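You operate a simulated robot arm through the tools that you are given. There is no shell and no other tool. Be economical: measure what you need, move in short steps, check, and stop when the job is done.

You are at the controls of a simulated two-armed robot. One attempt, no reset.

TASK
Put the folded blue rag from the top of the yellow bench on the top of the red bench. Take the cap off the sample bottle and lay it down on the top of the tote stand. Take the red plug gauge and put it on top of the medium shank. Put the blue socket key on the top of the wooden bench. Put two of the waste cards from the top of the orange bench on the top of the grey side table. Take the blue click key and put it in the small grey tray. Any order will do.

It is judged by the outcome, as a careful person would: the job done as asked, and still so three seconds after it is handed in. It fails if anything else is knocked over, pushed out of place, dropped, spilled or broken. A push-on lid holds only when it is set on centred and level and pressed home; a screw cap is set on level and turned clockwise until tight.

THE ROBOT
Two 7-joint arms with fingered hands on one trunk, on a base that drives. Base frame: it is fixed to the floor where the robot stands at the start and does not move with it; the origin is under the middle of the robot, x ahead of it, y to its left, z up; the surface under the hand at the start is at about z = 860. Units: mm, degrees, N and s.
The left shoulder is at the start at [30, 119, 1069], the right one opposite. With the tool pointing down near the work surface each hand reaches from about 380 to 780 mm from the robot's upright axis, wherever it stands, measured 20 degrees to its own side. Places, roughly: blue click key [-4250, -2500, 1000]; blue socket key (14x3x12 cm) [-2600, -3200, 1000]; folded blue rag (9x5x4 cm) [700, -100, 900]; medium shank [-3000, -3250, 1000]; red plug gauge (4x4x9 cm) [-1100, -3200, 900]; sample bottle [500, -3000, 750]; small grey tray (35x20x5 cm) [-7500, -3200, 800]; top of the grey side table [-1200, -3000, 900]; top of the red bench [600, -1900, 800]; top of the wooden bench [-5500, -3000, 900]; waste card [-3000, -2500, 1000]. Payload 3.8 kg a hand.
Tool frame (each hand has its own): the origin (TCP) lies between the finger pads and is the grasp point; the fingertips stand 25 mm ahead of it; z points along the fingers, y is the line along which they close. Largest opening 88 mm; the body of the gripper starts 29 mm behind the TCP. The gripper is a hand of 4 fingers: y runs from the thumb to the fingers, the wrist lies at [-13, -106, -174] in the tool frame, and closing takes about 1.5 s.
Orientation is that of the tool frame in the base frame, as a unit quaternion [w, x, y, z]. With the fingers straight down and the wrist toward the robot, the tool's x, y and z point along [0, 1, 0], [1, 0, 0] and [0, 0, -1] of the base frame.

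THE INTERFACE
- The arms move only by the tool jog_arm. It takes "left_plan", "right_plan" or both (then of equal length, played together; a hand with none holds still); each is a list of rows, each a list of 6 numbers: the shift along the tool's x, y, z in mm, then the turn, a rotation vector about the tool's x, y, z in degrees. In form: [[tx, ty, tz, rx, ry, rz], ...]. A call has 1 to 20 rows; each row is the pose to reach, as a shift and turn from the pose commanded when the call began, along the tool's axes at that moment. "left_gripper" and "right_gripper" are, for a hand that has rows, the opening, from 0 (shut) to 1 (fully open), set as the call begins (left out, the last holds). Rows are played at 5 a second. More than 50 mm and 8.6 degrees between two rows, or a gripper value outside its range, and nothing of the call is played. A pose out of reach is approached as far as the arm can. The call stops where the force on the tool passes 40 N (or 10 N more than at its start, if that is more) or the arm is blocked; 0.2 s more then pass. Each finger travels about 153 mm/s and halts on what it meets, pressing with about 29 N; the grip force reading is that of the motor and also rises with nothing between the fingers. The clock runs only during rows and for 0.2 s after the last one: add rows that repeat a pose to give the fingers time. It gives the time, the measured TCP pose, the force on the tool (base axes), the opening and the grip force at its end, in the units of the frame above (readings bear some noise), with the torque about the TCP (base axes, N m) and any sound that the robot's microphone picked up.
- Cameras (640 x 400 px; columns grow to the right, rows downward): "scene" is now at [58.6, -18.2, 1621.4]; the picture's right is [-0.25, -0.97, 0.00], its down [-0.70, 0.18, -0.69] and it looks along [0.67, -0.17, -0.72] (base axes); focal length 251 px, centre (320, 200). "left" rides on the left gripper at [-64, -83, -98] in its tool frame; the picture's right is [-0.62, -0.37, 0.69], its down [0.71, -0.63, 0.30] and it looks along [0.32, 0.68, 0.65] (tool axes); focal length 265 px, centre (320, 200). "right" rides on the right gripper at [64, -83, -98] in its tool frame; the picture's right is [-0.62, 0.37, -0.69], its down [-0.71, -0.63, 0.30] and it looks along [-0.32, 0.68, 0.65] (tool axes); focal length 265 px, centre (320, 200). There is no depth. A picture from a camera that has moved, and an enlarged one, comes with that camera's place and axes in the base frame and with its lens.
- grab_frame(camera): a new picture of that camera. It takes no simulated time.
- move_column(by): slides the trunk up (or, below 0, down) by that many mm; the arms and the scene camera ride with it, the base frame stays. It gives what a move gives, with no picture.
- base_move(legs): drives the robot by 1 to 6 legs, each [ahead, left, turn to the left] in mm, mm and degrees, along the robot's own axes; the way and the turn of a leg run together, so that a leg with both is an arc; at most 1500 mm and 180 degrees a leg. The arms and the cameras ride along, it lands a little off, and it stops where it bumps. It gives what a move gives.
- finger_targets(index, middle, ring, thumb_bend, thumb_turn, hand): sets how far each is bent, from 0 (flat) to 1 (curled in); at 0.3 the hand is open as for a grip, at 0.7 the pads meet at the TCP. One left out holds its place. A second passes; each finger stops where it meets its share of the squeeze, and holds until it gets a number again. A gripper value or a shape takes the hand back. It gives what a move gives, with no picture; readings hold the bend of each and the force on the fingers (four entries, about 0 where the hand has none), thumb and palm. thumb_turn goes from beside the hand (0) to across from the fingers (1), as for a grip.
- set_grasp(shape, hand): the hand has 4 fingers and takes this shape, open, in about a second: jaw (thumb against the fingers, like two jaws); tri (thumb and two fingers); tip (a fingertip pinch); poke (one finger out to press); point (the index stretched); flat (the hand flat); cup (the hand cupped); fist (a fist). The gripper value then closes the fingers along that shape, each until it touches; the sizes above hold for jaw. It gives what a move gives, with no picture.
- aim_head(pan, tilt): turns the head with the scene camera to pan (to the left, within 120 degrees either way) and tilt (down, from -29 to 69), counted from straight ahead of the robot. It gives what a move gives.
- zoom(camera, box): a new picture of the part [left, top, right, bottom] of that camera's present view, enlarged. It takes no simulated time.
- sign_off(): hands the job in; it is judged then, once.

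Work in short steps. Places have to be worked out from the pictures, the camera data and where the tool is seen: move nearer, look again, correct. Check each grasp and each placing, and mend what went wrong. You have 196 turns and 184 pictures in all, those below and enlarged ones among them. Open the grippers and draw the arms clear of the work before you hand the job in, unless the task says otherwise; then end with one line.

The tools are called as name(argument=value, ...) on one line, values as JSON. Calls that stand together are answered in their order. jog_arm: Moves the arms, as the interface text tells. Its arguments: {"type":"object","properties":{"left_plan":{"type":"array"},"left_gripper":{"type":"number"},"right_plan":{"type":"array"},"right_gripper":{"type":"number"}},"required":[]} The other tools are called the same way: move_column (by) slides the trunk up or down; set_grasp (shape, hand) gives the hand a shape; finger_targets (index, middle, ring, thumb_bend, thumb_turn, hand) moves the fingers one by one; base_move (legs) drives the base; aim_head (pan, tilt) turns the head that bears the scene camera; grab_frame (camera) takes a picture; zoom (camera, box) takes an enlarged picture of a part of a camera's view; sign_off () hands the job in.

At the start:

```text
time_s: 0.0
left_ee_pos: [476.9, 50.4, 1156.3]
left_tcp_rot: [-0.001, 0.707, 0.707, 0.0]
left_force: [0.5, 0.4, 0.6]
left_torque: [0.0, 0.0, 0.0]
left_gripper_width: 87.4
left_grip_force: 0.1
left_shape: jaw
left_bend: [0.3, 0.3, 0.3, 0.3, 0.98]
left_finger forces: [0.0, 0.0, 0.1, 0.0, 0.0, 0.1]
right_ee_pos: [419.5, -299.9, 1186.2]
right_tcp_rot: [0.0, 0.707, 0.707, 0.001]
right_force: [0.2, -0.5, -0.3]
right_torque: [0.01, 0.0, -0.01]
right_gripper_width: 87.6
right_grip_force: 0.0
right_shape: jaw
right_bend: [0.3, 0.3, 0.3, 0.3, 0.98]
right_finger forces: [0.0, 0.1, 0.0, 0.0, 0.1, 0.2]
trunk travel left (down, up): [-225.0, 365.0]
robot x, y, heading: [3.0, -0.3, 0.1]
head pan, tilt: [-14.2, 46.2]
```

scene: 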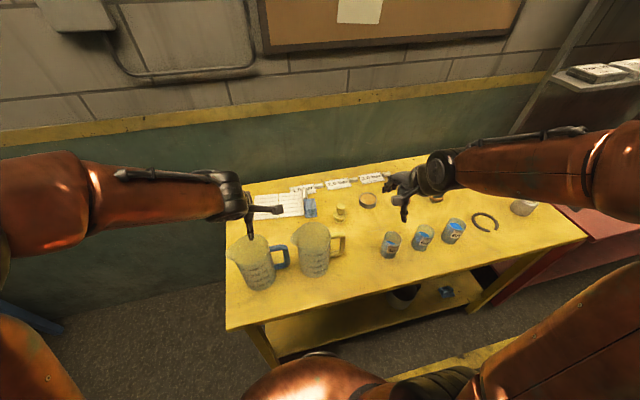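
right: 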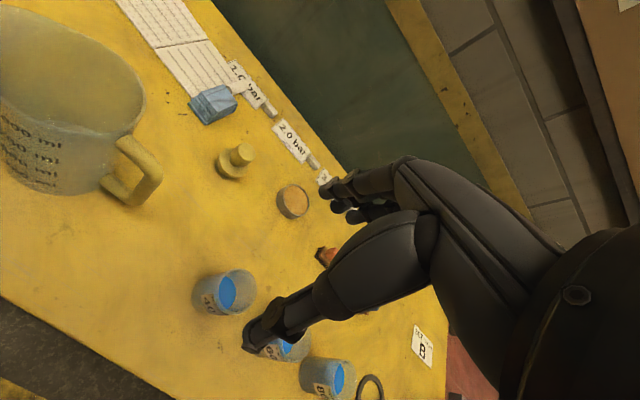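
left: 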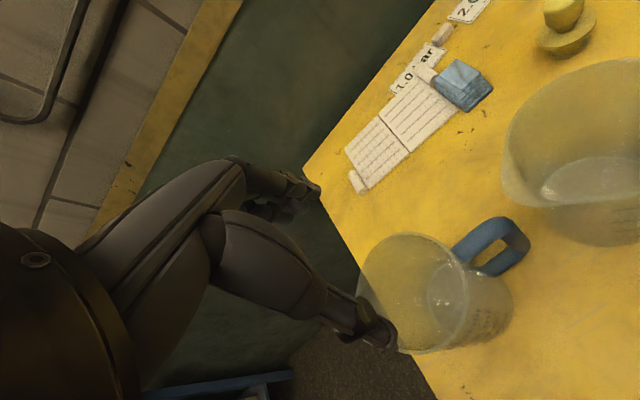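

The rag is the blue block near [720, -148, 880]. I'll zoom in to get its exact place and orientation.

zoom(camera="scene", box=[240, 160, 400, 260])

zoom(camera="right", box=[130, 50, 330, 175])

```text
4.00 times, centred on (320, 210) of scene
camera zoom: at [58.6, -18.2, 1621.4], right [-0.25, -0.97, 0.0], down [-0.7, 0.18, -0.69], along [0.67, -0.17, -0.72], focal length 1002 px, centre (320, 160)
```

zoom: 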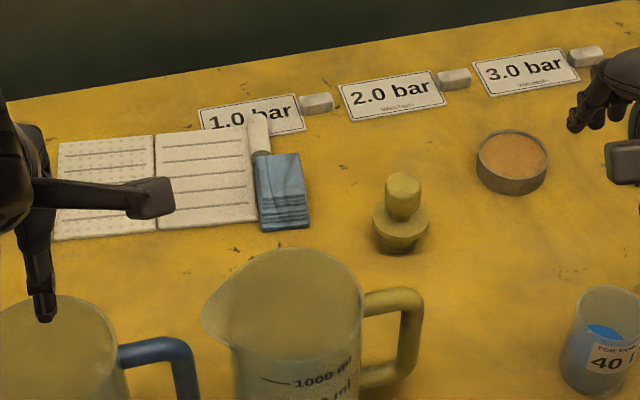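

```text
3.20 times, centred on (230, 112) of right
camera zoom: at [335.8, -235.9, 1283.8], right [0.37, -0.62, 0.69], down [-0.63, -0.71, -0.3], along [0.68, -0.32, -0.65], focal length 849 px, centre (608, 480)
```

zoom: 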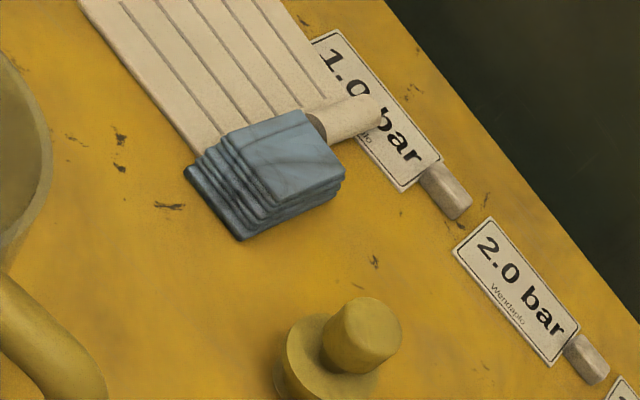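

The rag is about 46 mm wide along y and centred near [715, -146]. I'll bring the right hand above it, turned 90° so it closes along y with the wrist to the right.

jog_arm(right_plan=[[13, 24, 15, 0, 0, -7.5], [26, 48, 30, 0, 0, -15], [39, 73, 45, 0, 0, -22.5], [52, 97, 60, 0, 0, -30], [65, 122, 75, 0, 0, -37.5], [78, 146, 90, 0, 0, -45], [90, 170, 105, 0, 0, -52.5], [103, 195, 120, 0, 0, -60], [116, 219, 135, 0, 0, -67.5], [129, 243, 150, 0, 0, -75], [142, 268, 165, 0, 0, -82.5], [155, 292, 180, 0, 0, -90], [155, 292, 180, 0, 0, -90]], right_gripper=1)

grab_frame(camera="right")

grab_frame(camera="scene")

```text
time_s: 2.8
left_ee_pos: [477.8, 50.4, 1156.2]
left_tcp_rot: [-0.001, 0.707, 0.708, 0.0]
left_force: [0.4, 0.6, 0.6]
left_torque: [-0.01, -0.04, -0.01]
left_gripper_width: 87.4
left_grip_force: 0.2
left_shape: jaw
left_bend: [0.3, 0.3, 0.3, 0.3, 0.98]
left_finger forces: [0.0, 0.0, 0.0, 0.1, 0.1, 0.1]
right_ee_pos: [636.3, -143.3, 1010.0]
right_tcp_rot: [0.0, -0.001, 1.0, 0.0]
right_force: [-0.5, -0.1, -0.8]
right_torque: [0.02, 0.04, -0.03]
right_gripper_width: 87.3
right_grip_force: 0.1
right_shape: jaw
right_bend: [0.3, 0.3, 0.3, 0.3, 0.98]
right_finger forces: [0.0, 0.0, 0.1, 0.0, 0.0, 0.0]
right hand out of reach, approached as far as the arm can: row 10, 11, 12, 13
trunk travel left (down, up): [-225.0, 365.0]
robot x, y, heading: [2.8, 3.0, -0.2]
head pan, tilt: [-14.2, 46.2]
```

```text
178 pictures are left
camera right: at [571.0, -226.5, 1108.1], right [0.62, 0.37, 0.69], down [0.72, -0.63, -0.3], along [0.32, 0.68, -0.65], focal length 265 px, centre (320, 200)
```

right: 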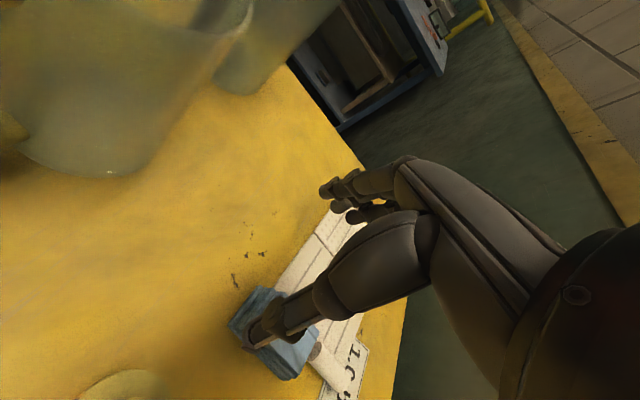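

```text
177 pictures are left
camera scene: at [58.7, -18.1, 1621.4], right [-0.25, -0.97, 0.0], down [-0.7, 0.18, -0.69], along [0.67, -0.17, -0.72], focal length 251 px, centre (320, 200)
```

scene: 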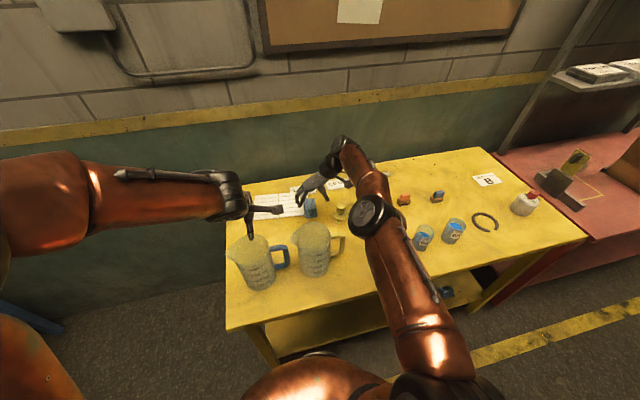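

The reach falls about 75 mm short, and the bench front edge is at about x=337. I'll drive ahead 80 mm carefully.

base_move(legs=[[80, 0, 0]])

zoom(camera="scene", box=[240, 160, 400, 260])

grab_frame(camera="right")

```text
time_s: 3.9
left_ee_pos: [560.3, 51.7, 1155.5]
left_tcp_rot: [-0.001, 0.707, 0.708, 0.0]
left_force: [0.2, -0.9, 0.9]
left_torque: [-0.03, 0.0, -0.01]
left_gripper_width: 87.6
left_grip_force: 0.0
left_shape: jaw
left_bend: [0.3, 0.3, 0.3, 0.3, 0.98]
left_finger forces: [0.1, 0.0, 0.1, 0.0, 0.0, 0.1]
right_ee_pos: [719.0, -143.3, 1008.7]
right_tcp_rot: [-0.001, 0.0, 1.0, 0.0]
right_force: [0.5, -0.6, 0.3]
right_torque: [-0.04, 0.05, 0.02]
right_gripper_width: 87.4
right_grip_force: 0.0
right_shape: jaw
right_bend: [0.3, 0.3, 0.3, 0.3, 0.98]
right_finger forces: [0.0, 0.1, 0.1, 0.0, 0.1, 0.0]
trunk travel left (down, up): [-225.0, 365.0]
robot x, y, heading: [81.5, 2.5, -0.2]
head pan, tilt: [-14.2, 46.2]
```

```text
4.00 times, centred on (320, 210) of scene
camera zoom: at [141.6, -18.1, 1621.3], right [-0.24, -0.97, 0.0], down [-0.7, 0.18, -0.69], along [0.67, -0.17, -0.72], focal length 1002 px, centre (320, 160)
```

zoom: 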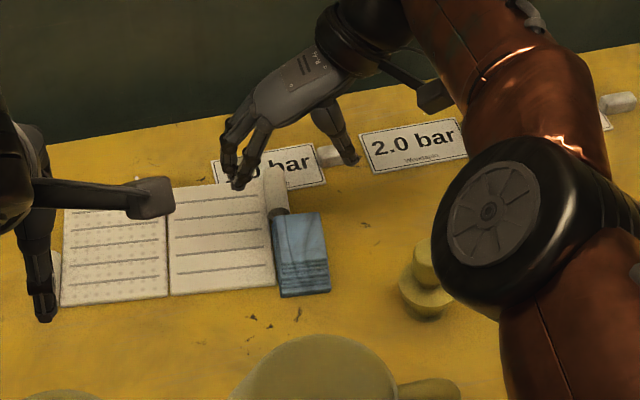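

```text
175 pictures are left
camera right: at [653.2, -226.3, 1107.1], right [0.62, 0.37, 0.69], down [0.71, -0.63, -0.31], along [0.32, 0.68, -0.65], focal length 265 px, centre (320, 200)
```

right: 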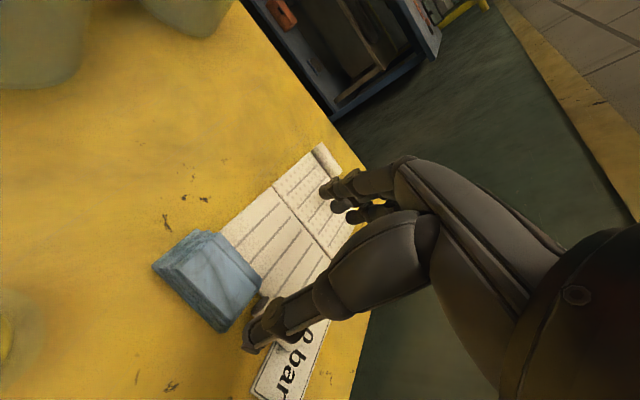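

The rag spans x≈684–750 and y≈-120…-170, turned about -7°, with its top near z≈893. The TCP is right above it, so I'll lower with a small turn and then look.

jog_arm(right_plan=[[2, -3, 30, 0, 0, 7], [2, -3, 60, 0, 0, 7], [2, -3, 85, 0, 0, 7], [2, -3, 85, 0, 0, 7]])

grab_frame(camera="right")

zoom(camera="scene", box=[240, 160, 400, 260])

```text
time_s: 4.9
left_ee_pos: [556.3, 51.8, 1156.9]
left_tcp_rot: [0.0, 0.707, 0.707, 0.0]
left_force: [0.3, -1.1, 0.1]
left_torque: [0.0, -0.04, 0.01]
left_gripper_width: 87.7
left_grip_force: 0.0
left_shape: jaw
left_bend: [0.3, 0.3, 0.3, 0.3, 0.98]
left_finger forces: [0.1, 0.0, 0.1, 0.0, 0.0, 0.1]
right_ee_pos: [715.5, -146.6, 925.8]
right_tcp_rot: [0.001, 0.06, 0.998, 0.0]
right_force: [0.5, -0.5, 0.3]
right_torque: [0.02, -0.01, 0.01]
right_gripper_width: 87.8
right_grip_force: 0.0
right_shape: jaw
right_bend: [0.3, 0.3, 0.3, 0.3, 0.98]
right_finger forces: [0.0, 0.0, 0.0, 0.0, 0.0, 0.0]
trunk travel left (down, up): [-225.0, 365.0]
robot x, y, heading: [82.5, -0.1, 0.1]
head pan, tilt: [-14.2, 46.2]
```

```text
174 pictures are left
camera right: at [640.4, -220.5, 1024.2], right [0.66, 0.29, 0.69], down [0.63, -0.71, -0.3], along [0.4, 0.64, -0.65], focal length 265 px, centre (320, 200)
```

right: 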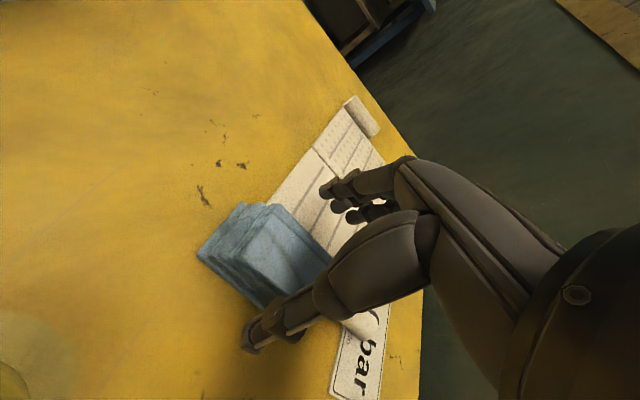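

```text
4.00 times, centred on (320, 210) of scene
camera zoom: at [139.4, -18.0, 1621.4], right [-0.24, -0.97, 0.0], down [-0.7, 0.18, -0.69], along [0.67, -0.17, -0.72], focal length 1002 px, centre (320, 160)
```

zoom: 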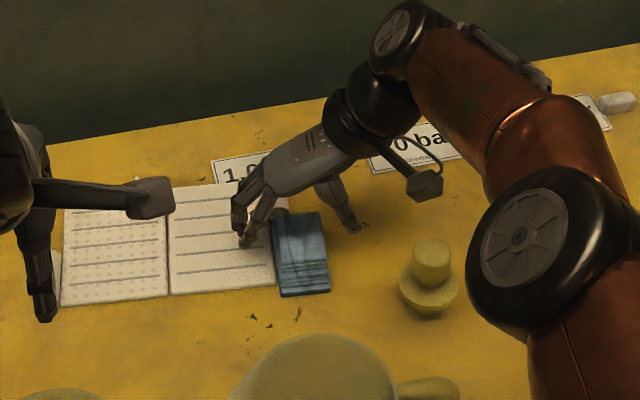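

The fingers straddle the rag. I'll lower to z≈893 and close.

jog_arm(right_plan=[[0, 0, 17, 0, 0, 0], [0, 0, 33, 0, 0, 0], [0, 0, 33, 0, 0, 0]])

jog_arm(right_plan=[[0, 0, 0, 0, 0, 0], [0, 0, 0, 0, 0, 0], [0, 0, 0, 0, 0, 0], [0, 0, 0, 0, 0, 0], [0, 0, 0, 0, 0, 0], [0, 0, 0, 0, 0, 0]], right_gripper=0)

grab_frame(camera="right")

```text
time_s: 5.7
left_ee_pos: [558.1, 51.5, 1156.9]
left_tcp_rot: [0.0, 0.707, 0.707, 0.001]
left_force: [-0.5, -0.5, -1.1]
left_torque: [0.0, -0.02, -0.02]
left_gripper_width: 87.3
left_grip_force: 0.1
left_shape: jaw
left_bend: [0.3, 0.3, 0.3, 0.3, 0.98]
left_finger forces: [0.0, 0.0, 0.0, 0.0, 0.1, 0.1]
right_ee_pos: [711.0, -144.9, 892.4]
right_tcp_rot: [0.0, 0.062, 0.998, 0.001]
right_force: [0.3, 0.0, 0.0]
right_torque: [-0.01, -0.02, -0.02]
right_gripper_width: 87.6
right_grip_force: 0.0
right_shape: jaw
right_bend: [0.3, 0.3, 0.3, 0.3, 0.98]
right_finger forces: [0.0, 0.1, 0.0, 0.0, 0.0, 0.0]
right hand out of reach, approached as far as the arm can: row 2, 3
trunk travel left (down, up): [-225.0, 365.0]
robot x, y, heading: [82.0, -2.2, -0.1]
head pan, tilt: [-14.2, 46.2]
```

```text
time_s: 7.1
left_ee_pos: [556.7, 51.4, 1155.9]
left_tcp_rot: [0.0, 0.707, 0.707, 0.0]
left_force: [0.4, 0.0, -0.7]
left_torque: [0.01, 0.0, 0.02]
left_gripper_width: 87.5
left_grip_force: 0.1
left_shape: jaw
left_bend: [0.3, 0.3, 0.3, 0.3, 0.98]
left_finger forces: [0.1, 0.0, 0.0, 0.2, 0.0, 0.0]
right_ee_pos: [711.1, -144.9, 893.2]
right_tcp_rot: [0.0, 0.061, 0.998, 0.0]
right_force: [0.1, 0.1, 0.3]
right_torque: [-0.01, 0.04, 0.03]
right_gripper_width: 41.4
right_grip_force: 29.1
right_shape: jaw
right_bend: [0.74, 0.46, 0.43, 0.71, 1.0]
right_finger forces: [14.8, 8.0, 3.6, 0.0, 26.4, 0.0]
trunk travel left (down, up): [-225.0, 365.0]
robot x, y, heading: [77.5, 4.4, -0.1]
head pan, tilt: [-14.2, 46.2]
```

```text
172 pictures are left
camera right: at [636.3, -220.2, 991.1], right [0.66, 0.29, 0.69], down [0.63, -0.71, -0.3], along [0.4, 0.64, -0.65], focal length 265 px, centre (320, 200)
```

right: 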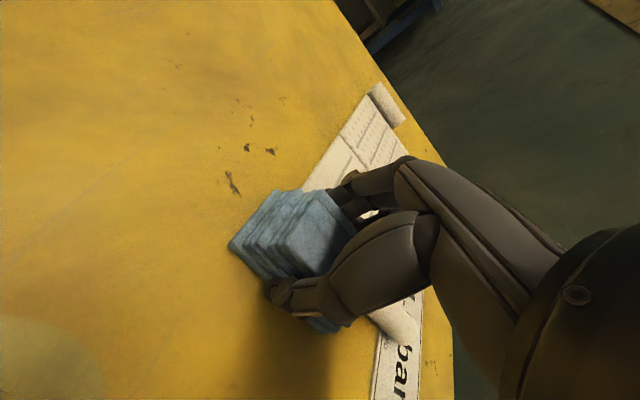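

Gripped at 41 mm with good force. I'll lift straight up and check.

jog_arm(right_plan=[[0, 0, -30, 0, 0, 0], [0, 0, -70, 0, 0, 0], [0, 0, -110, 0, 0, 0], [0, 0, -150, 0, 0, 0], [0, 0, -190, 0, 0, 0], [0, 0, -220, 0, 0, 0]])

grab_frame(camera="right")

grab_frame(camera="scene")

```text
time_s: 8.5
left_ee_pos: [557.9, 51.8, 1156.6]
left_tcp_rot: [0.0, 0.707, 0.707, 0.0]
left_force: [-0.4, -0.3, 0.4]
left_torque: [-0.02, -0.01, -0.04]
left_gripper_width: 87.7
left_grip_force: 0.2
left_shape: jaw
left_bend: [0.3, 0.3, 0.3, 0.3, 0.98]
left_finger forces: [0.0, 0.1, 0.1, 0.1, 0.1, 0.1]
right_ee_pos: [709.3, -143.8, 1112.9]
right_tcp_rot: [0.0, 0.061, 0.998, 0.0]
right_force: [0.0, 0.4, -0.3]
right_torque: [0.0, 0.0, 0.0]
right_gripper_width: 41.2
right_grip_force: 29.0
right_shape: jaw
right_bend: [0.74, 0.46, 0.43, 0.71, 1.0]
right_finger forces: [15.1, 7.8, 3.6, 0.1, 26.4, 0.0]
trunk travel left (down, up): [-225.0, 365.0]
robot x, y, heading: [81.5, -2.9, 0.0]
head pan, tilt: [-14.2, 46.2]
```

```text
171 pictures are left
camera right: at [635.2, -218.8, 1211.1], right [0.66, 0.29, 0.69], down [0.63, -0.71, -0.3], along [0.4, 0.64, -0.65], focal length 265 px, centre (320, 200)
```

right: 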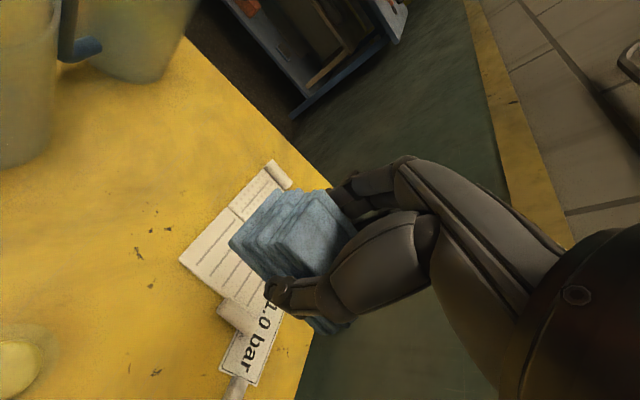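

```text
170 pictures are left
camera scene: at [139.0, -17.8, 1621.4], right [-0.24, -0.97, 0.0], down [-0.7, 0.18, -0.69], along [0.67, -0.17, -0.72], focal length 251 px, centre (320, 200)
```

scene: 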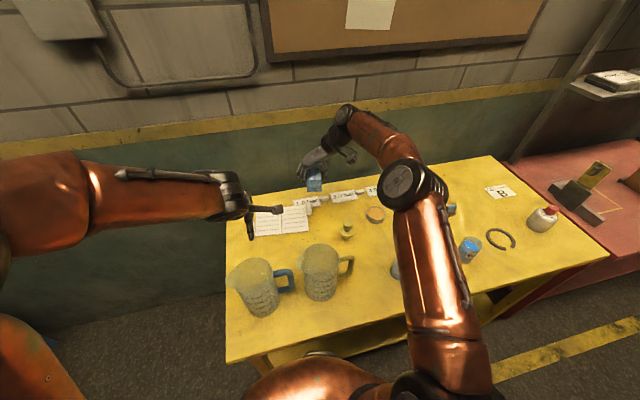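

The rag is held and the board is clear. I'll back the robot away and look to the right at the red bench.

base_move(legs=[[-300, 0, 0]])

aim_head(pan=-65, tilt=25)

grab_frame(camera="scene")

aim_head(pan=-110, tilt=20)

grab_frame(camera="scene")

```text
time_s: 10.5
left_ee_pos: [259.7, 52.3, 1158.4]
left_tcp_rot: [0.0, 0.706, 0.708, 0.0]
left_force: [-0.4, 0.5, 0.6]
left_torque: [0.0, -0.01, -0.01]
left_gripper_width: 87.4
left_grip_force: 0.1
left_shape: jaw
left_bend: [0.3, 0.3, 0.3, 0.3, 0.98]
left_finger forces: [0.0, 0.1, 0.0, 0.0, 0.0, 0.0]
right_ee_pos: [410.6, -143.2, 1112.7]
right_tcp_rot: [0.0, 0.059, 0.998, 0.0]
right_force: [0.0, -0.9, -0.8]
right_torque: [-0.01, -0.01, 0.0]
right_gripper_width: 41.2
right_grip_force: 28.4
right_shape: jaw
right_bend: [0.74, 0.46, 0.43, 0.71, 1.0]
right_finger forces: [15.0, 7.8, 3.7, 0.0, 26.4, 0.0]
trunk travel left (down, up): [-225.0, 365.0]
robot x, y, heading: [-217.9, 0.1, -0.1]
head pan, tilt: [-14.2, 46.2]
```

```text
time_s: 11.7
left_ee_pos: [260.2, 51.9, 1157.3]
left_tcp_rot: [0.0, 0.706, 0.708, 0.0]
left_force: [0.1, 0.3, 0.4]
left_torque: [-0.01, 0.01, 0.0]
left_gripper_width: 87.7
left_grip_force: 0.2
left_shape: jaw
left_bend: [0.3, 0.3, 0.3, 0.3, 0.98]
left_finger forces: [0.1, 0.1, 0.0, 0.0, 0.0, 0.0]
right_ee_pos: [412.1, -143.6, 1113.1]
right_tcp_rot: [0.001, 0.059, 0.998, -0.001]
right_force: [-0.4, 0.7, 0.0]
right_torque: [-0.01, 0.04, 0.01]
right_gripper_width: 41.4
right_grip_force: 29.1
right_shape: jaw
right_bend: [0.74, 0.46, 0.43, 0.71, 1.0]
right_finger forces: [15.0, 7.8, 3.6, 0.1, 26.4, 0.0]
trunk travel left (down, up): [-225.0, 365.0]
robot x, y, heading: [-215.2, -2.1, 0.4]
head pan, tilt: [-65.0, 25.0]
```

```text
169 pictures are left
camera scene: at [-197.5, -82.4, 1653.6], right [-0.9, -0.43, 0.0], down [-0.18, 0.38, -0.91], along [0.39, -0.82, -0.42], focal length 251 px, centre (320, 200)
```

scene: 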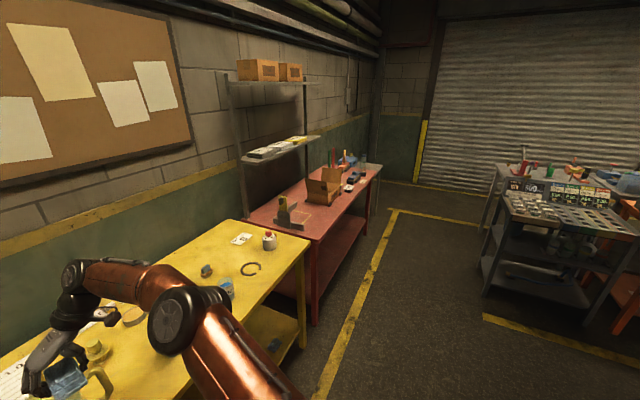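

```text
time_s: 12.8
left_ee_pos: [259.9, 51.8, 1156.5]
left_tcp_rot: [0.0, 0.705, 0.709, 0.0]
left_force: [-0.3, 0.2, -0.8]
left_torque: [-0.02, -0.02, 0.05]
left_gripper_width: 87.7
left_grip_force: 0.1
left_shape: jaw
left_bend: [0.3, 0.3, 0.3, 0.3, 0.98]
left_finger forces: [0.1, 0.0, 0.0, 0.1, 0.1, 0.0]
right_ee_pos: [411.7, -143.1, 1111.5]
right_tcp_rot: [0.001, 0.06, 0.998, 0.0]
right_force: [0.0, 0.5, -0.9]
right_torque: [-0.02, 0.02, -0.04]
right_gripper_width: 41.4
right_grip_force: 29.1
right_shape: jaw
right_bend: [0.74, 0.46, 0.43, 0.71, 1.0]
right_finger forces: [15.1, 7.8, 3.6, 0.1, 26.3, 0.1]
trunk travel left (down, up): [-225.0, 365.0]
robot x, y, heading: [-214.9, -1.5, 0.3]
head pan, tilt: [-110.0, 20.0]
```

```text
168 pictures are left
camera scene: at [-268.4, -86.7, 1661.8], right [-0.94, 0.34, 0.0], down [0.12, 0.32, -0.94], along [-0.32, -0.88, -0.34], focal length 251 px, centre (320, 200)
```

scene: 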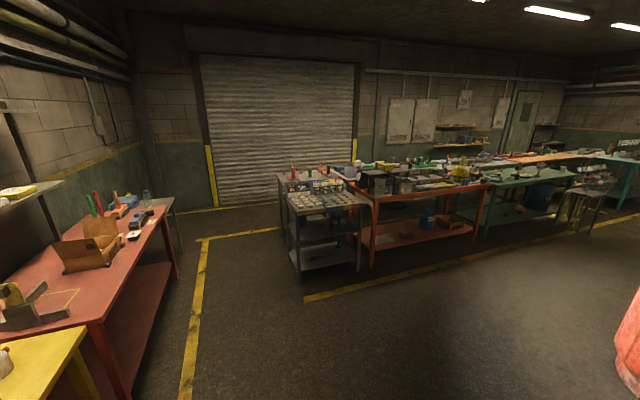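

The red bench continues to the right of the yellow one. I'll drive right along the aisle to stand in front of it.

base_move(legs=[[0, -1450, 0]])

aim_head(pan=-20, tilt=42)

grab_frame(camera="scene")

```text
time_s: 20.0
left_ee_pos: [281.7, -1378.5, 1157.3]
left_tcp_rot: [0.0, 0.696, 0.718, 0.0]
left_force: [0.5, -0.1, 0.1]
left_torque: [0.0, 0.03, -0.02]
left_gripper_width: 87.4
left_grip_force: 0.1
left_shape: jaw
left_bend: [0.3, 0.3, 0.3, 0.3, 0.98]
left_finger forces: [0.1, 0.0, 0.0, 0.1, 0.1, 0.1]
right_ee_pos: [439.1, -1570.0, 1110.8]
right_tcp_rot: [0.0, 0.046, 0.999, 0.0]
right_force: [0.3, 0.3, -0.5]
right_torque: [0.02, 0.01, 0.02]
right_gripper_width: 41.4
right_grip_force: 29.5
right_shape: jaw
right_bend: [0.74, 0.46, 0.43, 0.71, 1.0]
right_finger forces: [15.1, 7.8, 3.6, 0.0, 26.4, 0.1]
trunk travel left (down, up): [-225.0, 365.0]
robot x, y, heading: [-194.3, -1446.4, 1.6]
head pan, tilt: [-110.0, 20.0]
```

```text
time_s: 21.6
left_ee_pos: [281.6, -1378.7, 1157.5]
left_tcp_rot: [0.0, 0.696, 0.718, 0.0]
left_force: [0.0, -0.2, 0.1]
left_torque: [0.02, 0.05, -0.01]
left_gripper_width: 87.7
left_grip_force: 0.0
left_shape: jaw
left_bend: [0.3, 0.3, 0.3, 0.3, 0.98]
left_finger forces: [0.0, 0.0, 0.1, 0.0, 0.0, 0.0]
right_ee_pos: [440.5, -1569.6, 1111.7]
right_tcp_rot: [0.0, 0.047, 0.999, 0.0]
right_force: [0.9, -0.5, -0.9]
right_torque: [-0.01, -0.02, -0.04]
right_gripper_width: 41.2
right_grip_force: 29.0
right_shape: jaw
right_bend: [0.74, 0.46, 0.43, 0.71, 1.0]
right_finger forces: [14.9, 7.8, 3.7, 0.1, 26.4, 0.1]
trunk travel left (down, up): [-225.0, 365.0]
robot x, y, heading: [-196.2, -1443.9, 1.7]
head pan, tilt: [-20.0, 42.0]
```

```text
167 pictures are left
camera scene: at [-133.4, -1469.4, 1627.4], right [-0.31, -0.95, 0.0], down [-0.64, 0.21, -0.74], along [0.71, -0.23, -0.67], focal length 251 px, centre (320, 200)
```

scene: 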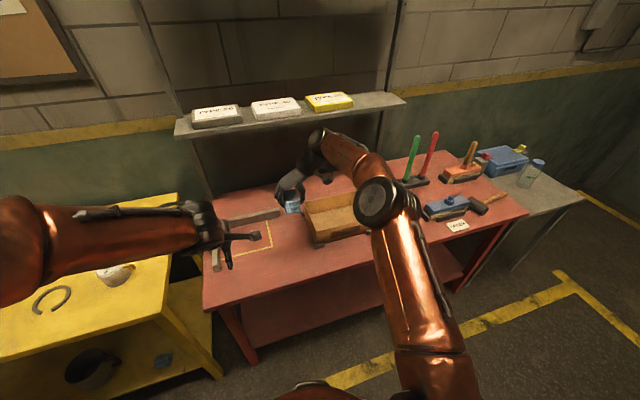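

I need to see the landing spot in front of the cardboard box, clear of the yellow-outlined square.

zoom(camera="scene", box=[200, 180, 400, 305])

grab_frame(camera="left")

```text
3.20 times, centred on (300, 242) of scene
camera zoom: at [-133.4, -1469.4, 1627.4], right [-0.31, -0.95, 0.0], down [-0.64, 0.21, -0.74], along [0.71, -0.23, -0.67], focal length 802 px, centre (384, 64)
```

zoom: 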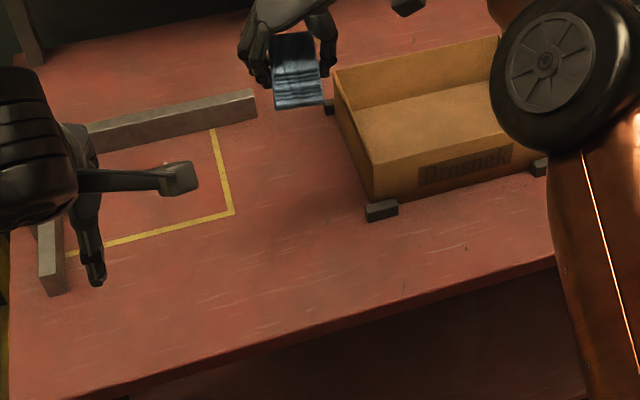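

```text
165 pictures are left
camera left: at [201.3, -1445.8, 1255.0], right [-0.35, -0.63, -0.69], down [-0.65, 0.7, -0.3], along [0.67, 0.34, -0.65], focal length 265 px, centre (320, 200)
```

left: 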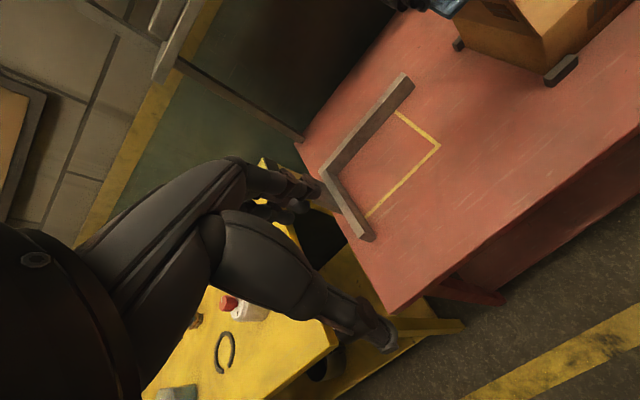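

The spot at [420, -1555] is free. I'll retract the arm, drive ahead 100 mm and lower the trunk 60 mm.

jog_arm(right_plan=[[40, 1, 0, 0, 0, 0], [80, 3, 0, 0, 0, 0], [121, 4, 0, 0, 0, 0], [121, 4, 0, 0, 0, 0]])

base_move(legs=[[100, 0, 0]])

move_column(by=-80)

zoom(camera="scene", box=[200, 180, 400, 305])

```text
time_s: 22.6
left_ee_pos: [283.3, -1377.8, 1156.7]
left_tcp_rot: [-0.001, 0.697, 0.717, 0.0]
left_force: [0.9, -0.5, -0.4]
left_torque: [0.0, 0.01, 0.01]
left_gripper_width: 87.7
left_grip_force: 0.0
left_shape: jaw
left_bend: [0.3, 0.3, 0.3, 0.3, 0.98]
left_finger forces: [0.0, 0.1, 0.0, 0.0, 0.0, 0.0]
right_ee_pos: [320.2, -1555.1, 1112.4]
right_tcp_rot: [0.0, 0.047, 0.999, 0.0]
right_force: [1.3, 0.1, 0.3]
right_torque: [0.02, 0.0, 0.01]
right_gripper_width: 41.2
right_grip_force: 28.7
right_shape: jaw
right_bend: [0.74, 0.46, 0.43, 0.71, 1.0]
right_finger forces: [15.1, 7.8, 3.6, 0.1, 26.5, 0.0]
trunk travel left (down, up): [-225.0, 365.0]
robot x, y, heading: [-194.0, -1444.1, 1.5]
head pan, tilt: [-20.0, 42.0]
```

```text
time_s: 23.8
left_ee_pos: [385.7, -1374.9, 1156.4]
left_tcp_rot: [-0.001, 0.697, 0.717, -0.001]
left_force: [0.3, -1.5, 0.4]
left_torque: [0.02, 0.04, -0.01]
left_gripper_width: 87.7
left_grip_force: 0.1
left_shape: jaw
left_bend: [0.3, 0.3, 0.3, 0.3, 0.98]
left_finger forces: [0.0, 0.0, 0.1, 0.0, 0.1, 0.0]
right_ee_pos: [423.9, -1552.2, 1111.9]
right_tcp_rot: [-0.001, 0.047, 0.999, 0.0]
right_force: [0.4, -0.3, -0.1]
right_torque: [0.01, 0.02, -0.01]
right_gripper_width: 41.4
right_grip_force: 28.6
right_shape: jaw
right_bend: [0.74, 0.46, 0.43, 0.71, 1.0]
right_finger forces: [15.1, 7.8, 3.6, 0.0, 26.5, 0.0]
trunk travel left (down, up): [-225.0, 365.0]
robot x, y, heading: [-92.2, -1440.8, 1.9]
head pan, tilt: [-20.0, 42.0]
```

```text
time_s: 25.0
left_ee_pos: [385.3, -1375.3, 1078.2]
left_tcp_rot: [0.0, 0.696, 0.718, 0.0]
left_force: [-0.7, 0.4, 0.0]
left_torque: [0.0, -0.01, -0.02]
left_gripper_width: 87.8
left_grip_force: 0.0
left_shape: jaw
left_bend: [0.3, 0.3, 0.3, 0.3, 0.98]
left_finger forces: [0.0, 0.0, 0.1, 0.0, 0.1, 0.1]
right_ee_pos: [422.5, -1552.0, 1031.4]
right_tcp_rot: [0.0, 0.047, 0.999, 0.001]
right_force: [0.1, 0.0, 0.3]
right_torque: [0.03, 0.0, -0.03]
right_gripper_width: 41.4
right_grip_force: 28.9
right_shape: jaw
right_bend: [0.74, 0.46, 0.43, 0.71, 1.0]
right_finger forces: [15.0, 7.8, 3.6, 0.0, 26.4, 0.0]
trunk travel left (down, up): [-145.0, 445.0]
robot x, y, heading: [-91.2, -1441.7, 1.7]
head pan, tilt: [-20.0, 42.0]
```

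```text
3.20 times, centred on (300, 242) of scene
camera zoom: at [-31.1, -1466.3, 1547.5], right [-0.31, -0.95, 0.0], down [-0.64, 0.21, -0.74], along [0.71, -0.23, -0.67], focal length 802 px, centre (384, 64)
```

zoom: 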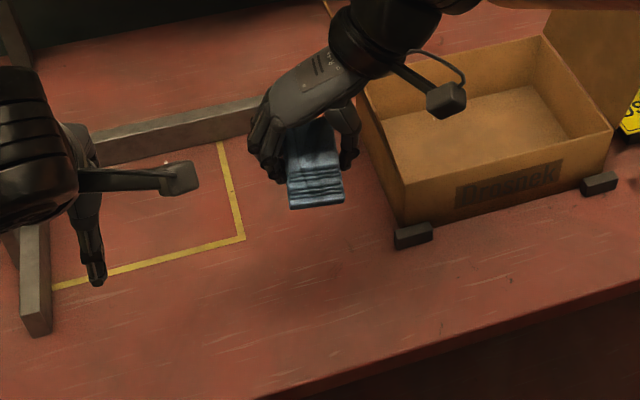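

The rag hangs over free bench. I'll lower it, going slower near z≈835.

jog_arm(right_plan=[[0, 0, 45, 0, 0, 0], [0, 0, 90, 0, 0, 0], [0, 0, 135, 0, 0, 0], [0, 0, 165, 0, 0, 0], [0, 0, 180, 0, 0, 0], [0, 0, 180, 0, 0, 0]])

zoom(camera="scene", box=[200, 180, 400, 305])

```text
time_s: 26.4
left_ee_pos: [383.8, -1375.1, 1076.7]
left_tcp_rot: [0.0, 0.697, 0.717, 0.0]
left_force: [0.1, 0.3, -0.4]
left_torque: [0.03, 0.0, 0.0]
left_gripper_width: 87.6
left_grip_force: 0.0
left_shape: jaw
left_bend: [0.3, 0.3, 0.3, 0.3, 0.98]
left_finger forces: [0.0, 0.0, 0.1, 0.0, 0.1, 0.0]
right_ee_pos: [422.8, -1552.5, 850.4]
right_tcp_rot: [0.0, 0.046, 0.999, 0.0]
right_force: [0.5, 0.1, -0.5]
right_torque: [0.02, -0.01, -0.04]
right_gripper_width: 41.5
right_grip_force: 29.2
right_shape: jaw
right_bend: [0.74, 0.46, 0.44, 0.71, 1.0]
right_finger forces: [15.1, 7.9, 3.6, 0.0, 26.4, 0.0]
trunk travel left (down, up): [-145.0, 445.0]
robot x, y, heading: [-91.8, -1440.1, 1.7]
head pan, tilt: [-20.0, 42.0]
```

```text
3.20 times, centred on (300, 242) of scene
camera zoom: at [-30.8, -1466.2, 1547.4], right [-0.31, -0.95, 0.0], down [-0.64, 0.21, -0.74], along [0.71, -0.23, -0.67], focal length 802 px, centre (384, 64)
```

zoom: 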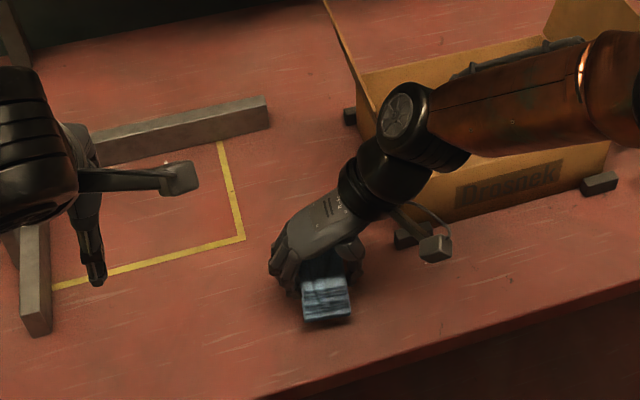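

Just above the surface with no contact yet. I'll lower in small steps until touch.

jog_arm(right_plan=[[0, 0, 5, 0, 0, 0], [0, 0, 10, 0, 0, 0], [0, 0, 14, 0, 0, 0], [0, 0, 17, 0, 0, 0], [0, 0, 17, 0, 0, 0]])

zoom(camera="scene", box=[260, 220, 360, 282])

```text
time_s: 27.6
left_ee_pos: [384.4, -1375.0, 1076.5]
left_tcp_rot: [0.001, 0.697, 0.717, -0.001]
left_force: [-0.5, -0.4, -0.9]
left_torque: [-0.02, 0.0, -0.01]
left_gripper_width: 87.7
left_grip_force: 0.0
left_shape: jaw
left_bend: [0.3, 0.3, 0.3, 0.3, 0.98]
left_finger forces: [0.0, 0.0, 0.1, 0.0, 0.0, 0.0]
right_ee_pos: [422.5, -1552.3, 836.0]
right_tcp_rot: [0.0, 0.047, 0.999, -0.001]
right_force: [-0.2, 0.1, 0.3]
right_torque: [0.03, 0.01, -0.01]
right_gripper_width: 41.3
right_grip_force: 28.8
right_shape: jaw
right_bend: [0.74, 0.46, 0.44, 0.71, 1.0]
right_finger forces: [15.1, 7.8, 3.6, 0.0, 26.4, 0.1]
trunk travel left (down, up): [-145.0, 445.0]
robot x, y, heading: [-91.9, -1442.4, 1.9]
head pan, tilt: [-20.0, 42.0]
```

```text
6.40 times, centred on (310, 251) of scene
camera zoom: at [-30.7, -1466.3, 1547.4], right [-0.31, -0.95, 0.0], down [-0.64, 0.21, -0.74], along [0.71, -0.23, -0.67], focal length 1604 px, centre (384, -126)
```

zoom: 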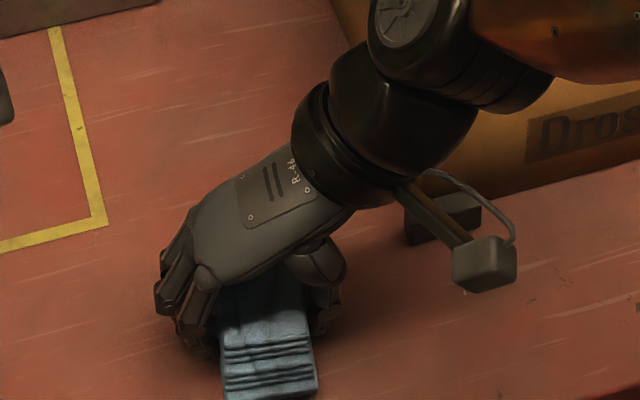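

No contact force yet, so I'll continue in 2–3 mm steps.

jog_arm(right_plan=[[0, 0, 3, 0, 0, 0], [0, 0, 6, 0, 0, 0], [0, 0, 8, 0, 0, 0], [0, 0, 10, 0, 0, 0], [0, 0, 10, 0, 0, 0]])

```text
time_s: 28.8
left_ee_pos: [382.5, -1376.8, 1077.7]
left_tcp_rot: [0.001, 0.697, 0.717, 0.0]
left_force: [0.8, -0.7, 0.7]
left_torque: [0.0, -0.04, -0.01]
left_gripper_width: 87.5
left_grip_force: 0.2
left_shape: jaw
left_bend: [0.3, 0.3, 0.3, 0.3, 0.98]
left_finger forces: [0.0, 0.0, 0.0, 0.1, 0.1, 0.1]
right_ee_pos: [423.7, -1548.8, 830.8]
right_tcp_rot: [0.004, 0.047, 0.999, 0.002]
right_force: [-7.5, -3.9, 23.6]
right_torque: [-0.21, 0.15, 0.15]
right_gripper_width: 42.4
right_grip_force: 29.6
right_shape: jaw
right_bend: [0.75, 0.46, 0.44, 0.71, 0.99]
right_finger forces: [15.6, 7.9, 3.9, 0.0, 32.1, 0.0]
trunk travel left (down, up): [-145.0, 445.0]
robot x, y, heading: [-91.9, -1442.7, 1.7]
head pan, tilt: [-20.0, 42.0]
stopped in row 5 (right hand): the force on the tool passed its limit at 41 N (the readings are from after the stop); the commanded pose is now the measured one
```

Contact made: the rag is down. I'll open the fingers and then rise straight up.

jog_arm(right_plan=[[0, 0, -2, 0, 0, 0], [0, 0, -2, 0, 0, 0], [0, 0, -2, 0, 0, 0], [0, 0, -2, 0, 0, 0], [0, 0, -2, 0, 0, 0], [0, 0, -2, 0, 0, 0]], right_gripper=1)

jog_arm(right_plan=[[0, 0, -20, 0, 0, 0], [0, 0, -60, 0, 0, 0], [0, 0, -105, 0, 0, 0], [0, 0, -150, 0, 0, 0], [0, 0, -200, 0, 0, 0], [0, 0, -240, 0, 0, 0], [0, 0, -240, 0, 0, 0]])

zoom(camera="scene", box=[200, 180, 400, 305])

```text
time_s: 30.1
left_ee_pos: [385.8, -1376.2, 1075.7]
left_tcp_rot: [0.0, 0.696, 0.718, -0.001]
left_force: [-0.6, 0.4, 0.0]
left_torque: [0.01, 0.01, 0.02]
left_gripper_width: 87.6
left_grip_force: 0.2
left_shape: jaw
left_bend: [0.3, 0.3, 0.3, 0.3, 0.98]
left_finger forces: [0.0, 0.0, 0.0, 0.1, 0.0, 0.0]
right_ee_pos: [425.2, -1552.2, 830.2]
right_tcp_rot: [0.002, 0.046, 0.999, 0.002]
right_force: [0.9, 0.4, 0.7]
right_torque: [0.0, -0.02, 0.01]
right_gripper_width: 87.6
right_grip_force: 0.0
right_shape: jaw
right_bend: [0.3, 0.3, 0.3, 0.3, 0.98]
right_finger forces: [0.0, 0.0, 0.0, 0.0, 0.0, 0.0]
trunk travel left (down, up): [-145.0, 445.0]
robot x, y, heading: [-94.6, -1438.7, 2.0]
head pan, tilt: [-20.0, 42.0]
```

```text
time_s: 31.8
left_ee_pos: [385.2, -1374.6, 1076.9]
left_tcp_rot: [0.0, 0.697, 0.717, -0.001]
left_force: [1.2, 0.4, 0.6]
left_torque: [-0.04, 0.01, 0.0]
left_gripper_width: 87.8
left_grip_force: 0.2
left_shape: jaw
left_bend: [0.3, 0.3, 0.3, 0.3, 0.98]
left_finger forces: [0.0, 0.0, 0.0, 0.0, 0.0, 0.0]
right_ee_pos: [425.5, -1551.7, 1068.8]
right_tcp_rot: [0.001, 0.046, 0.999, 0.001]
right_force: [0.1, -0.1, 0.1]
right_torque: [-0.05, 0.02, 0.01]
right_gripper_width: 87.6
right_grip_force: 0.1
right_shape: jaw
right_bend: [0.3, 0.3, 0.3, 0.3, 0.98]
right_finger forces: [0.1, 0.0, 0.0, 0.1, 0.1, 0.1]
trunk travel left (down, up): [-145.0, 445.0]
robot x, y, heading: [-92.5, -1442.6, 1.7]
head pan, tilt: [-20.0, 42.0]
```

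```text
3.20 times, centred on (300, 242) of scene
camera zoom: at [-30.6, -1466.5, 1547.4], right [-0.31, -0.95, 0.0], down [-0.64, 0.21, -0.74], along [0.71, -0.23, -0.67], focal length 802 px, centre (384, 64)
```

zoom: 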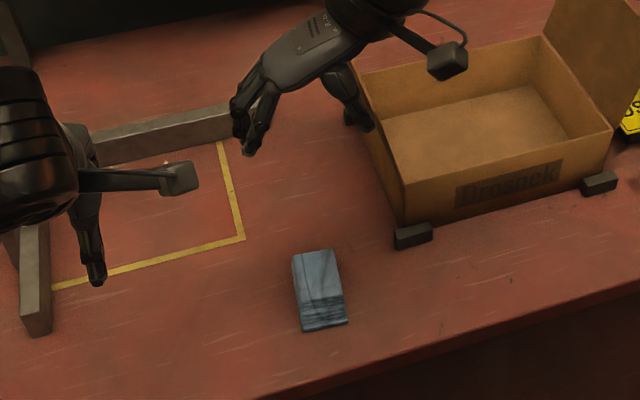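

The rag is placed. Next is the bottle on the stand beyond the red bench; I'll drive right along the aisle.

base_move(legs=[[-60, 0, -1.7], [0, -1380, 0]])

aim_head(pan=-10, tilt=45)

grab_frame(camera="scene")

```text
time_s: 39.1
left_ee_pos: [335.7, -2744.0, 1077.6]
left_tcp_rot: [0.0, 0.701, 0.713, 0.001]
left_force: [0.3, 0.3, -0.3]
left_torque: [-0.04, -0.04, 0.01]
left_gripper_width: 87.5
left_grip_force: 0.1
left_shape: jaw
left_bend: [0.3, 0.3, 0.3, 0.3, 0.98]
left_finger forces: [0.1, 0.0, 0.0, 0.0, 0.1, 0.0]
right_ee_pos: [372.9, -2919.8, 1068.2]
right_tcp_rot: [0.002, 0.054, 0.999, 0.002]
right_force: [-0.2, -0.2, -0.3]
right_torque: [0.01, -0.01, 0.02]
right_gripper_width: 87.5
right_grip_force: 0.1
right_shape: jaw
right_bend: [0.3, 0.3, 0.3, 0.3, 0.98]
right_finger forces: [0.0, 0.0, 0.0, 0.0, 0.0, 0.1]
trunk travel left (down, up): [-145.0, 445.0]
robot x, y, heading: [-140.5, -2803.3, 0.7]
head pan, tilt: [-20.0, 42.0]
```

```text
time_s: 39.8
left_ee_pos: [336.6, -2744.0, 1076.7]
left_tcp_rot: [0.0, 0.702, 0.713, 0.0]
left_force: [0.7, -0.6, 0.0]
left_torque: [0.01, 0.01, -0.02]
left_gripper_width: 87.5
left_grip_force: 0.0
left_shape: jaw
left_bend: [0.3, 0.3, 0.3, 0.3, 0.98]
left_finger forces: [0.1, 0.0, 0.0, 0.0, 0.1, 0.0]
right_ee_pos: [373.6, -2921.6, 1068.1]
right_tcp_rot: [0.003, 0.054, 0.999, 0.002]
right_force: [0.2, -0.2, -0.3]
right_torque: [0.01, 0.01, -0.02]
right_gripper_width: 87.7
right_grip_force: 0.0
right_shape: jaw
right_bend: [0.3, 0.3, 0.3, 0.3, 0.98]
right_finger forces: [0.0, 0.0, 0.0, 0.0, 0.0, 0.0]
trunk travel left (down, up): [-145.0, 445.0]
robot x, y, heading: [-139.1, -2804.7, 0.8]
head pan, tilt: [-10.0, 45.0]
```

```text
160 pictures are left
camera scene: at [-79.9, -2813.8, 1543.1], right [-0.16, -0.99, 0.0], down [-0.7, 0.11, -0.71], along [0.7, -0.11, -0.71], focal length 251 px, centre (320, 200)
```

scene: 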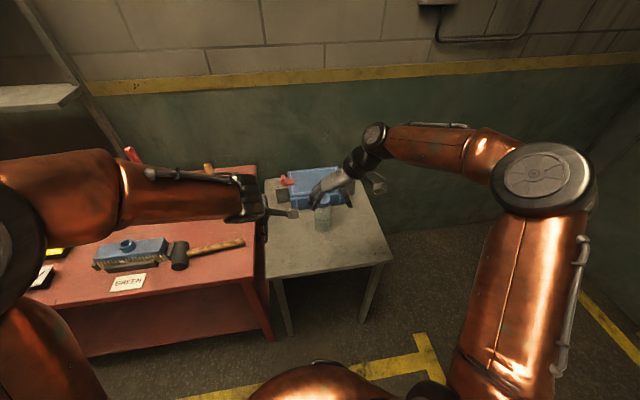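

zoom(camera="scene", box=[250, 150, 410, 250])

grab_frame(camera="right")

grab_frame(camera="left")

```text
4.00 times, centred on (330, 200) of scene
camera zoom: at [-79.9, -2813.8, 1543.1], right [-0.16, -0.99, 0.0], down [-0.7, 0.11, -0.71], along [0.7, -0.11, -0.71], focal length 1002 px, centre (280, 200)
```

zoom: 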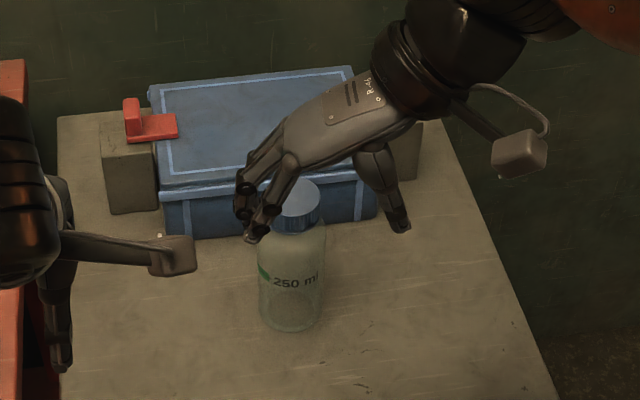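

```text
158 pictures are left
camera right: at [299.6, -2996.7, 1166.1], right [0.65, 0.3, 0.7], down [0.64, -0.7, -0.3], along [0.4, 0.65, -0.65], focal length 265 px, centre (320, 200)
```

right: 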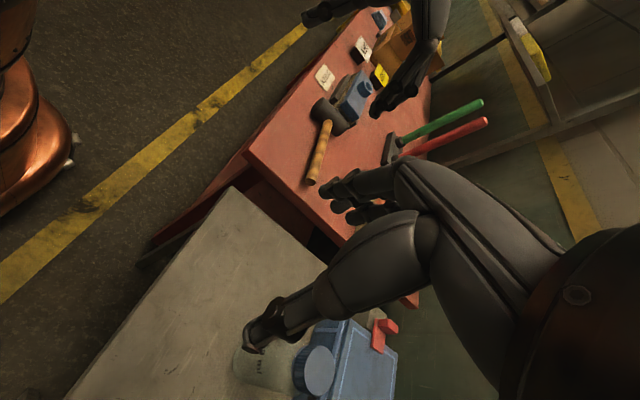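

```text
157 pictures are left
camera left: at [253.8, -2809.8, 1175.0], right [-0.36, -0.63, -0.69], down [-0.64, 0.7, -0.3], along [0.68, 0.33, -0.65], focal length 265 px, centre (320, 200)
```

left: 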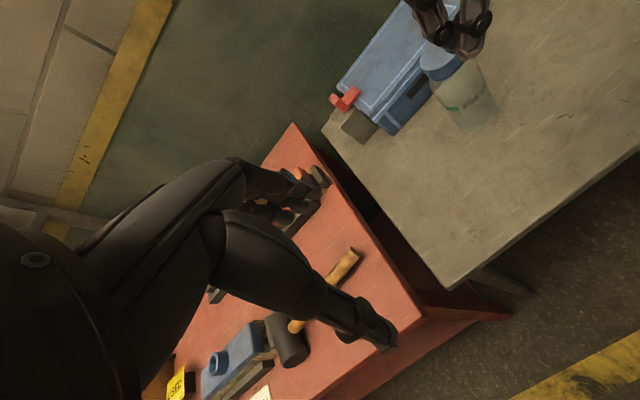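

The bottle stands near [550, -2930] with a blue cap, and the right hand hides part of it. I'll move the right hand aside and take cleaner views.

jog_arm(right_plan=[[30, -45, -30, 0, 0, 0], [60, -90, -60, 0, 0, 0], [84, -135, -90, 0, 0, 0], [84, -170, -100, 0, 0, 0]])

zoom(camera="scene", box=[250, 150, 410, 250])

grab_frame(camera="left")

grab_frame(camera="right")

```text
refused: row 1 steps farther than a row can; nothing moved
```

```text
4.00 times, centred on (330, 200) of scene
camera zoom: at [-79.9, -2813.8, 1543.1], right [-0.16, -0.99, 0.0], down [-0.7, 0.11, -0.71], along [0.7, -0.11, -0.71], focal length 1002 px, centre (280, 200)
```

zoom: 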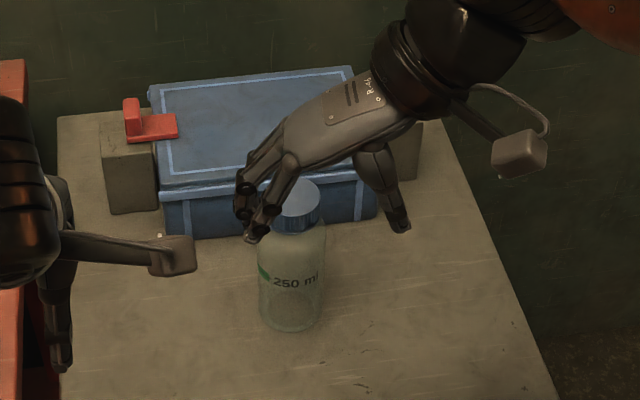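

```text
155 pictures are left
camera left: at [253.8, -2809.8, 1175.0], right [-0.36, -0.63, -0.69], down [-0.64, 0.7, -0.3], along [0.68, 0.33, -0.65], focal length 265 px, centre (320, 200)
```

left: 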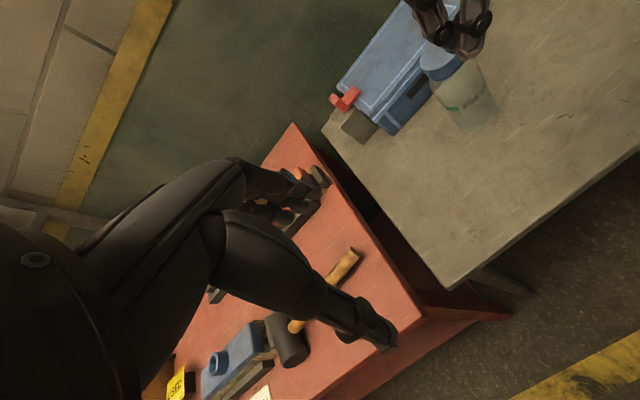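

```text
154 pictures are left
camera right: at [299.6, -2996.7, 1166.1], right [0.65, 0.3, 0.7], down [0.64, -0.7, -0.3], along [0.4, 0.65, -0.65], focal length 265 px, centre (320, 200)
```

right: 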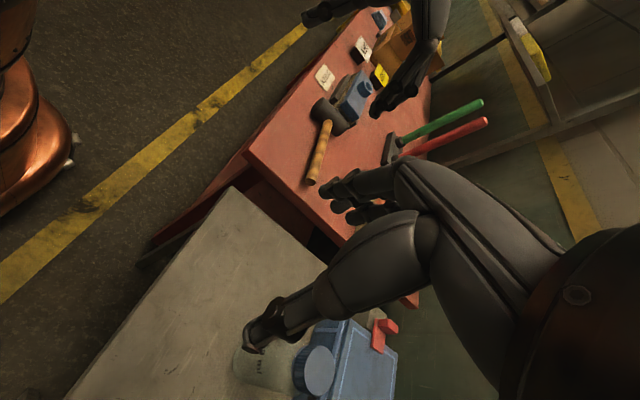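

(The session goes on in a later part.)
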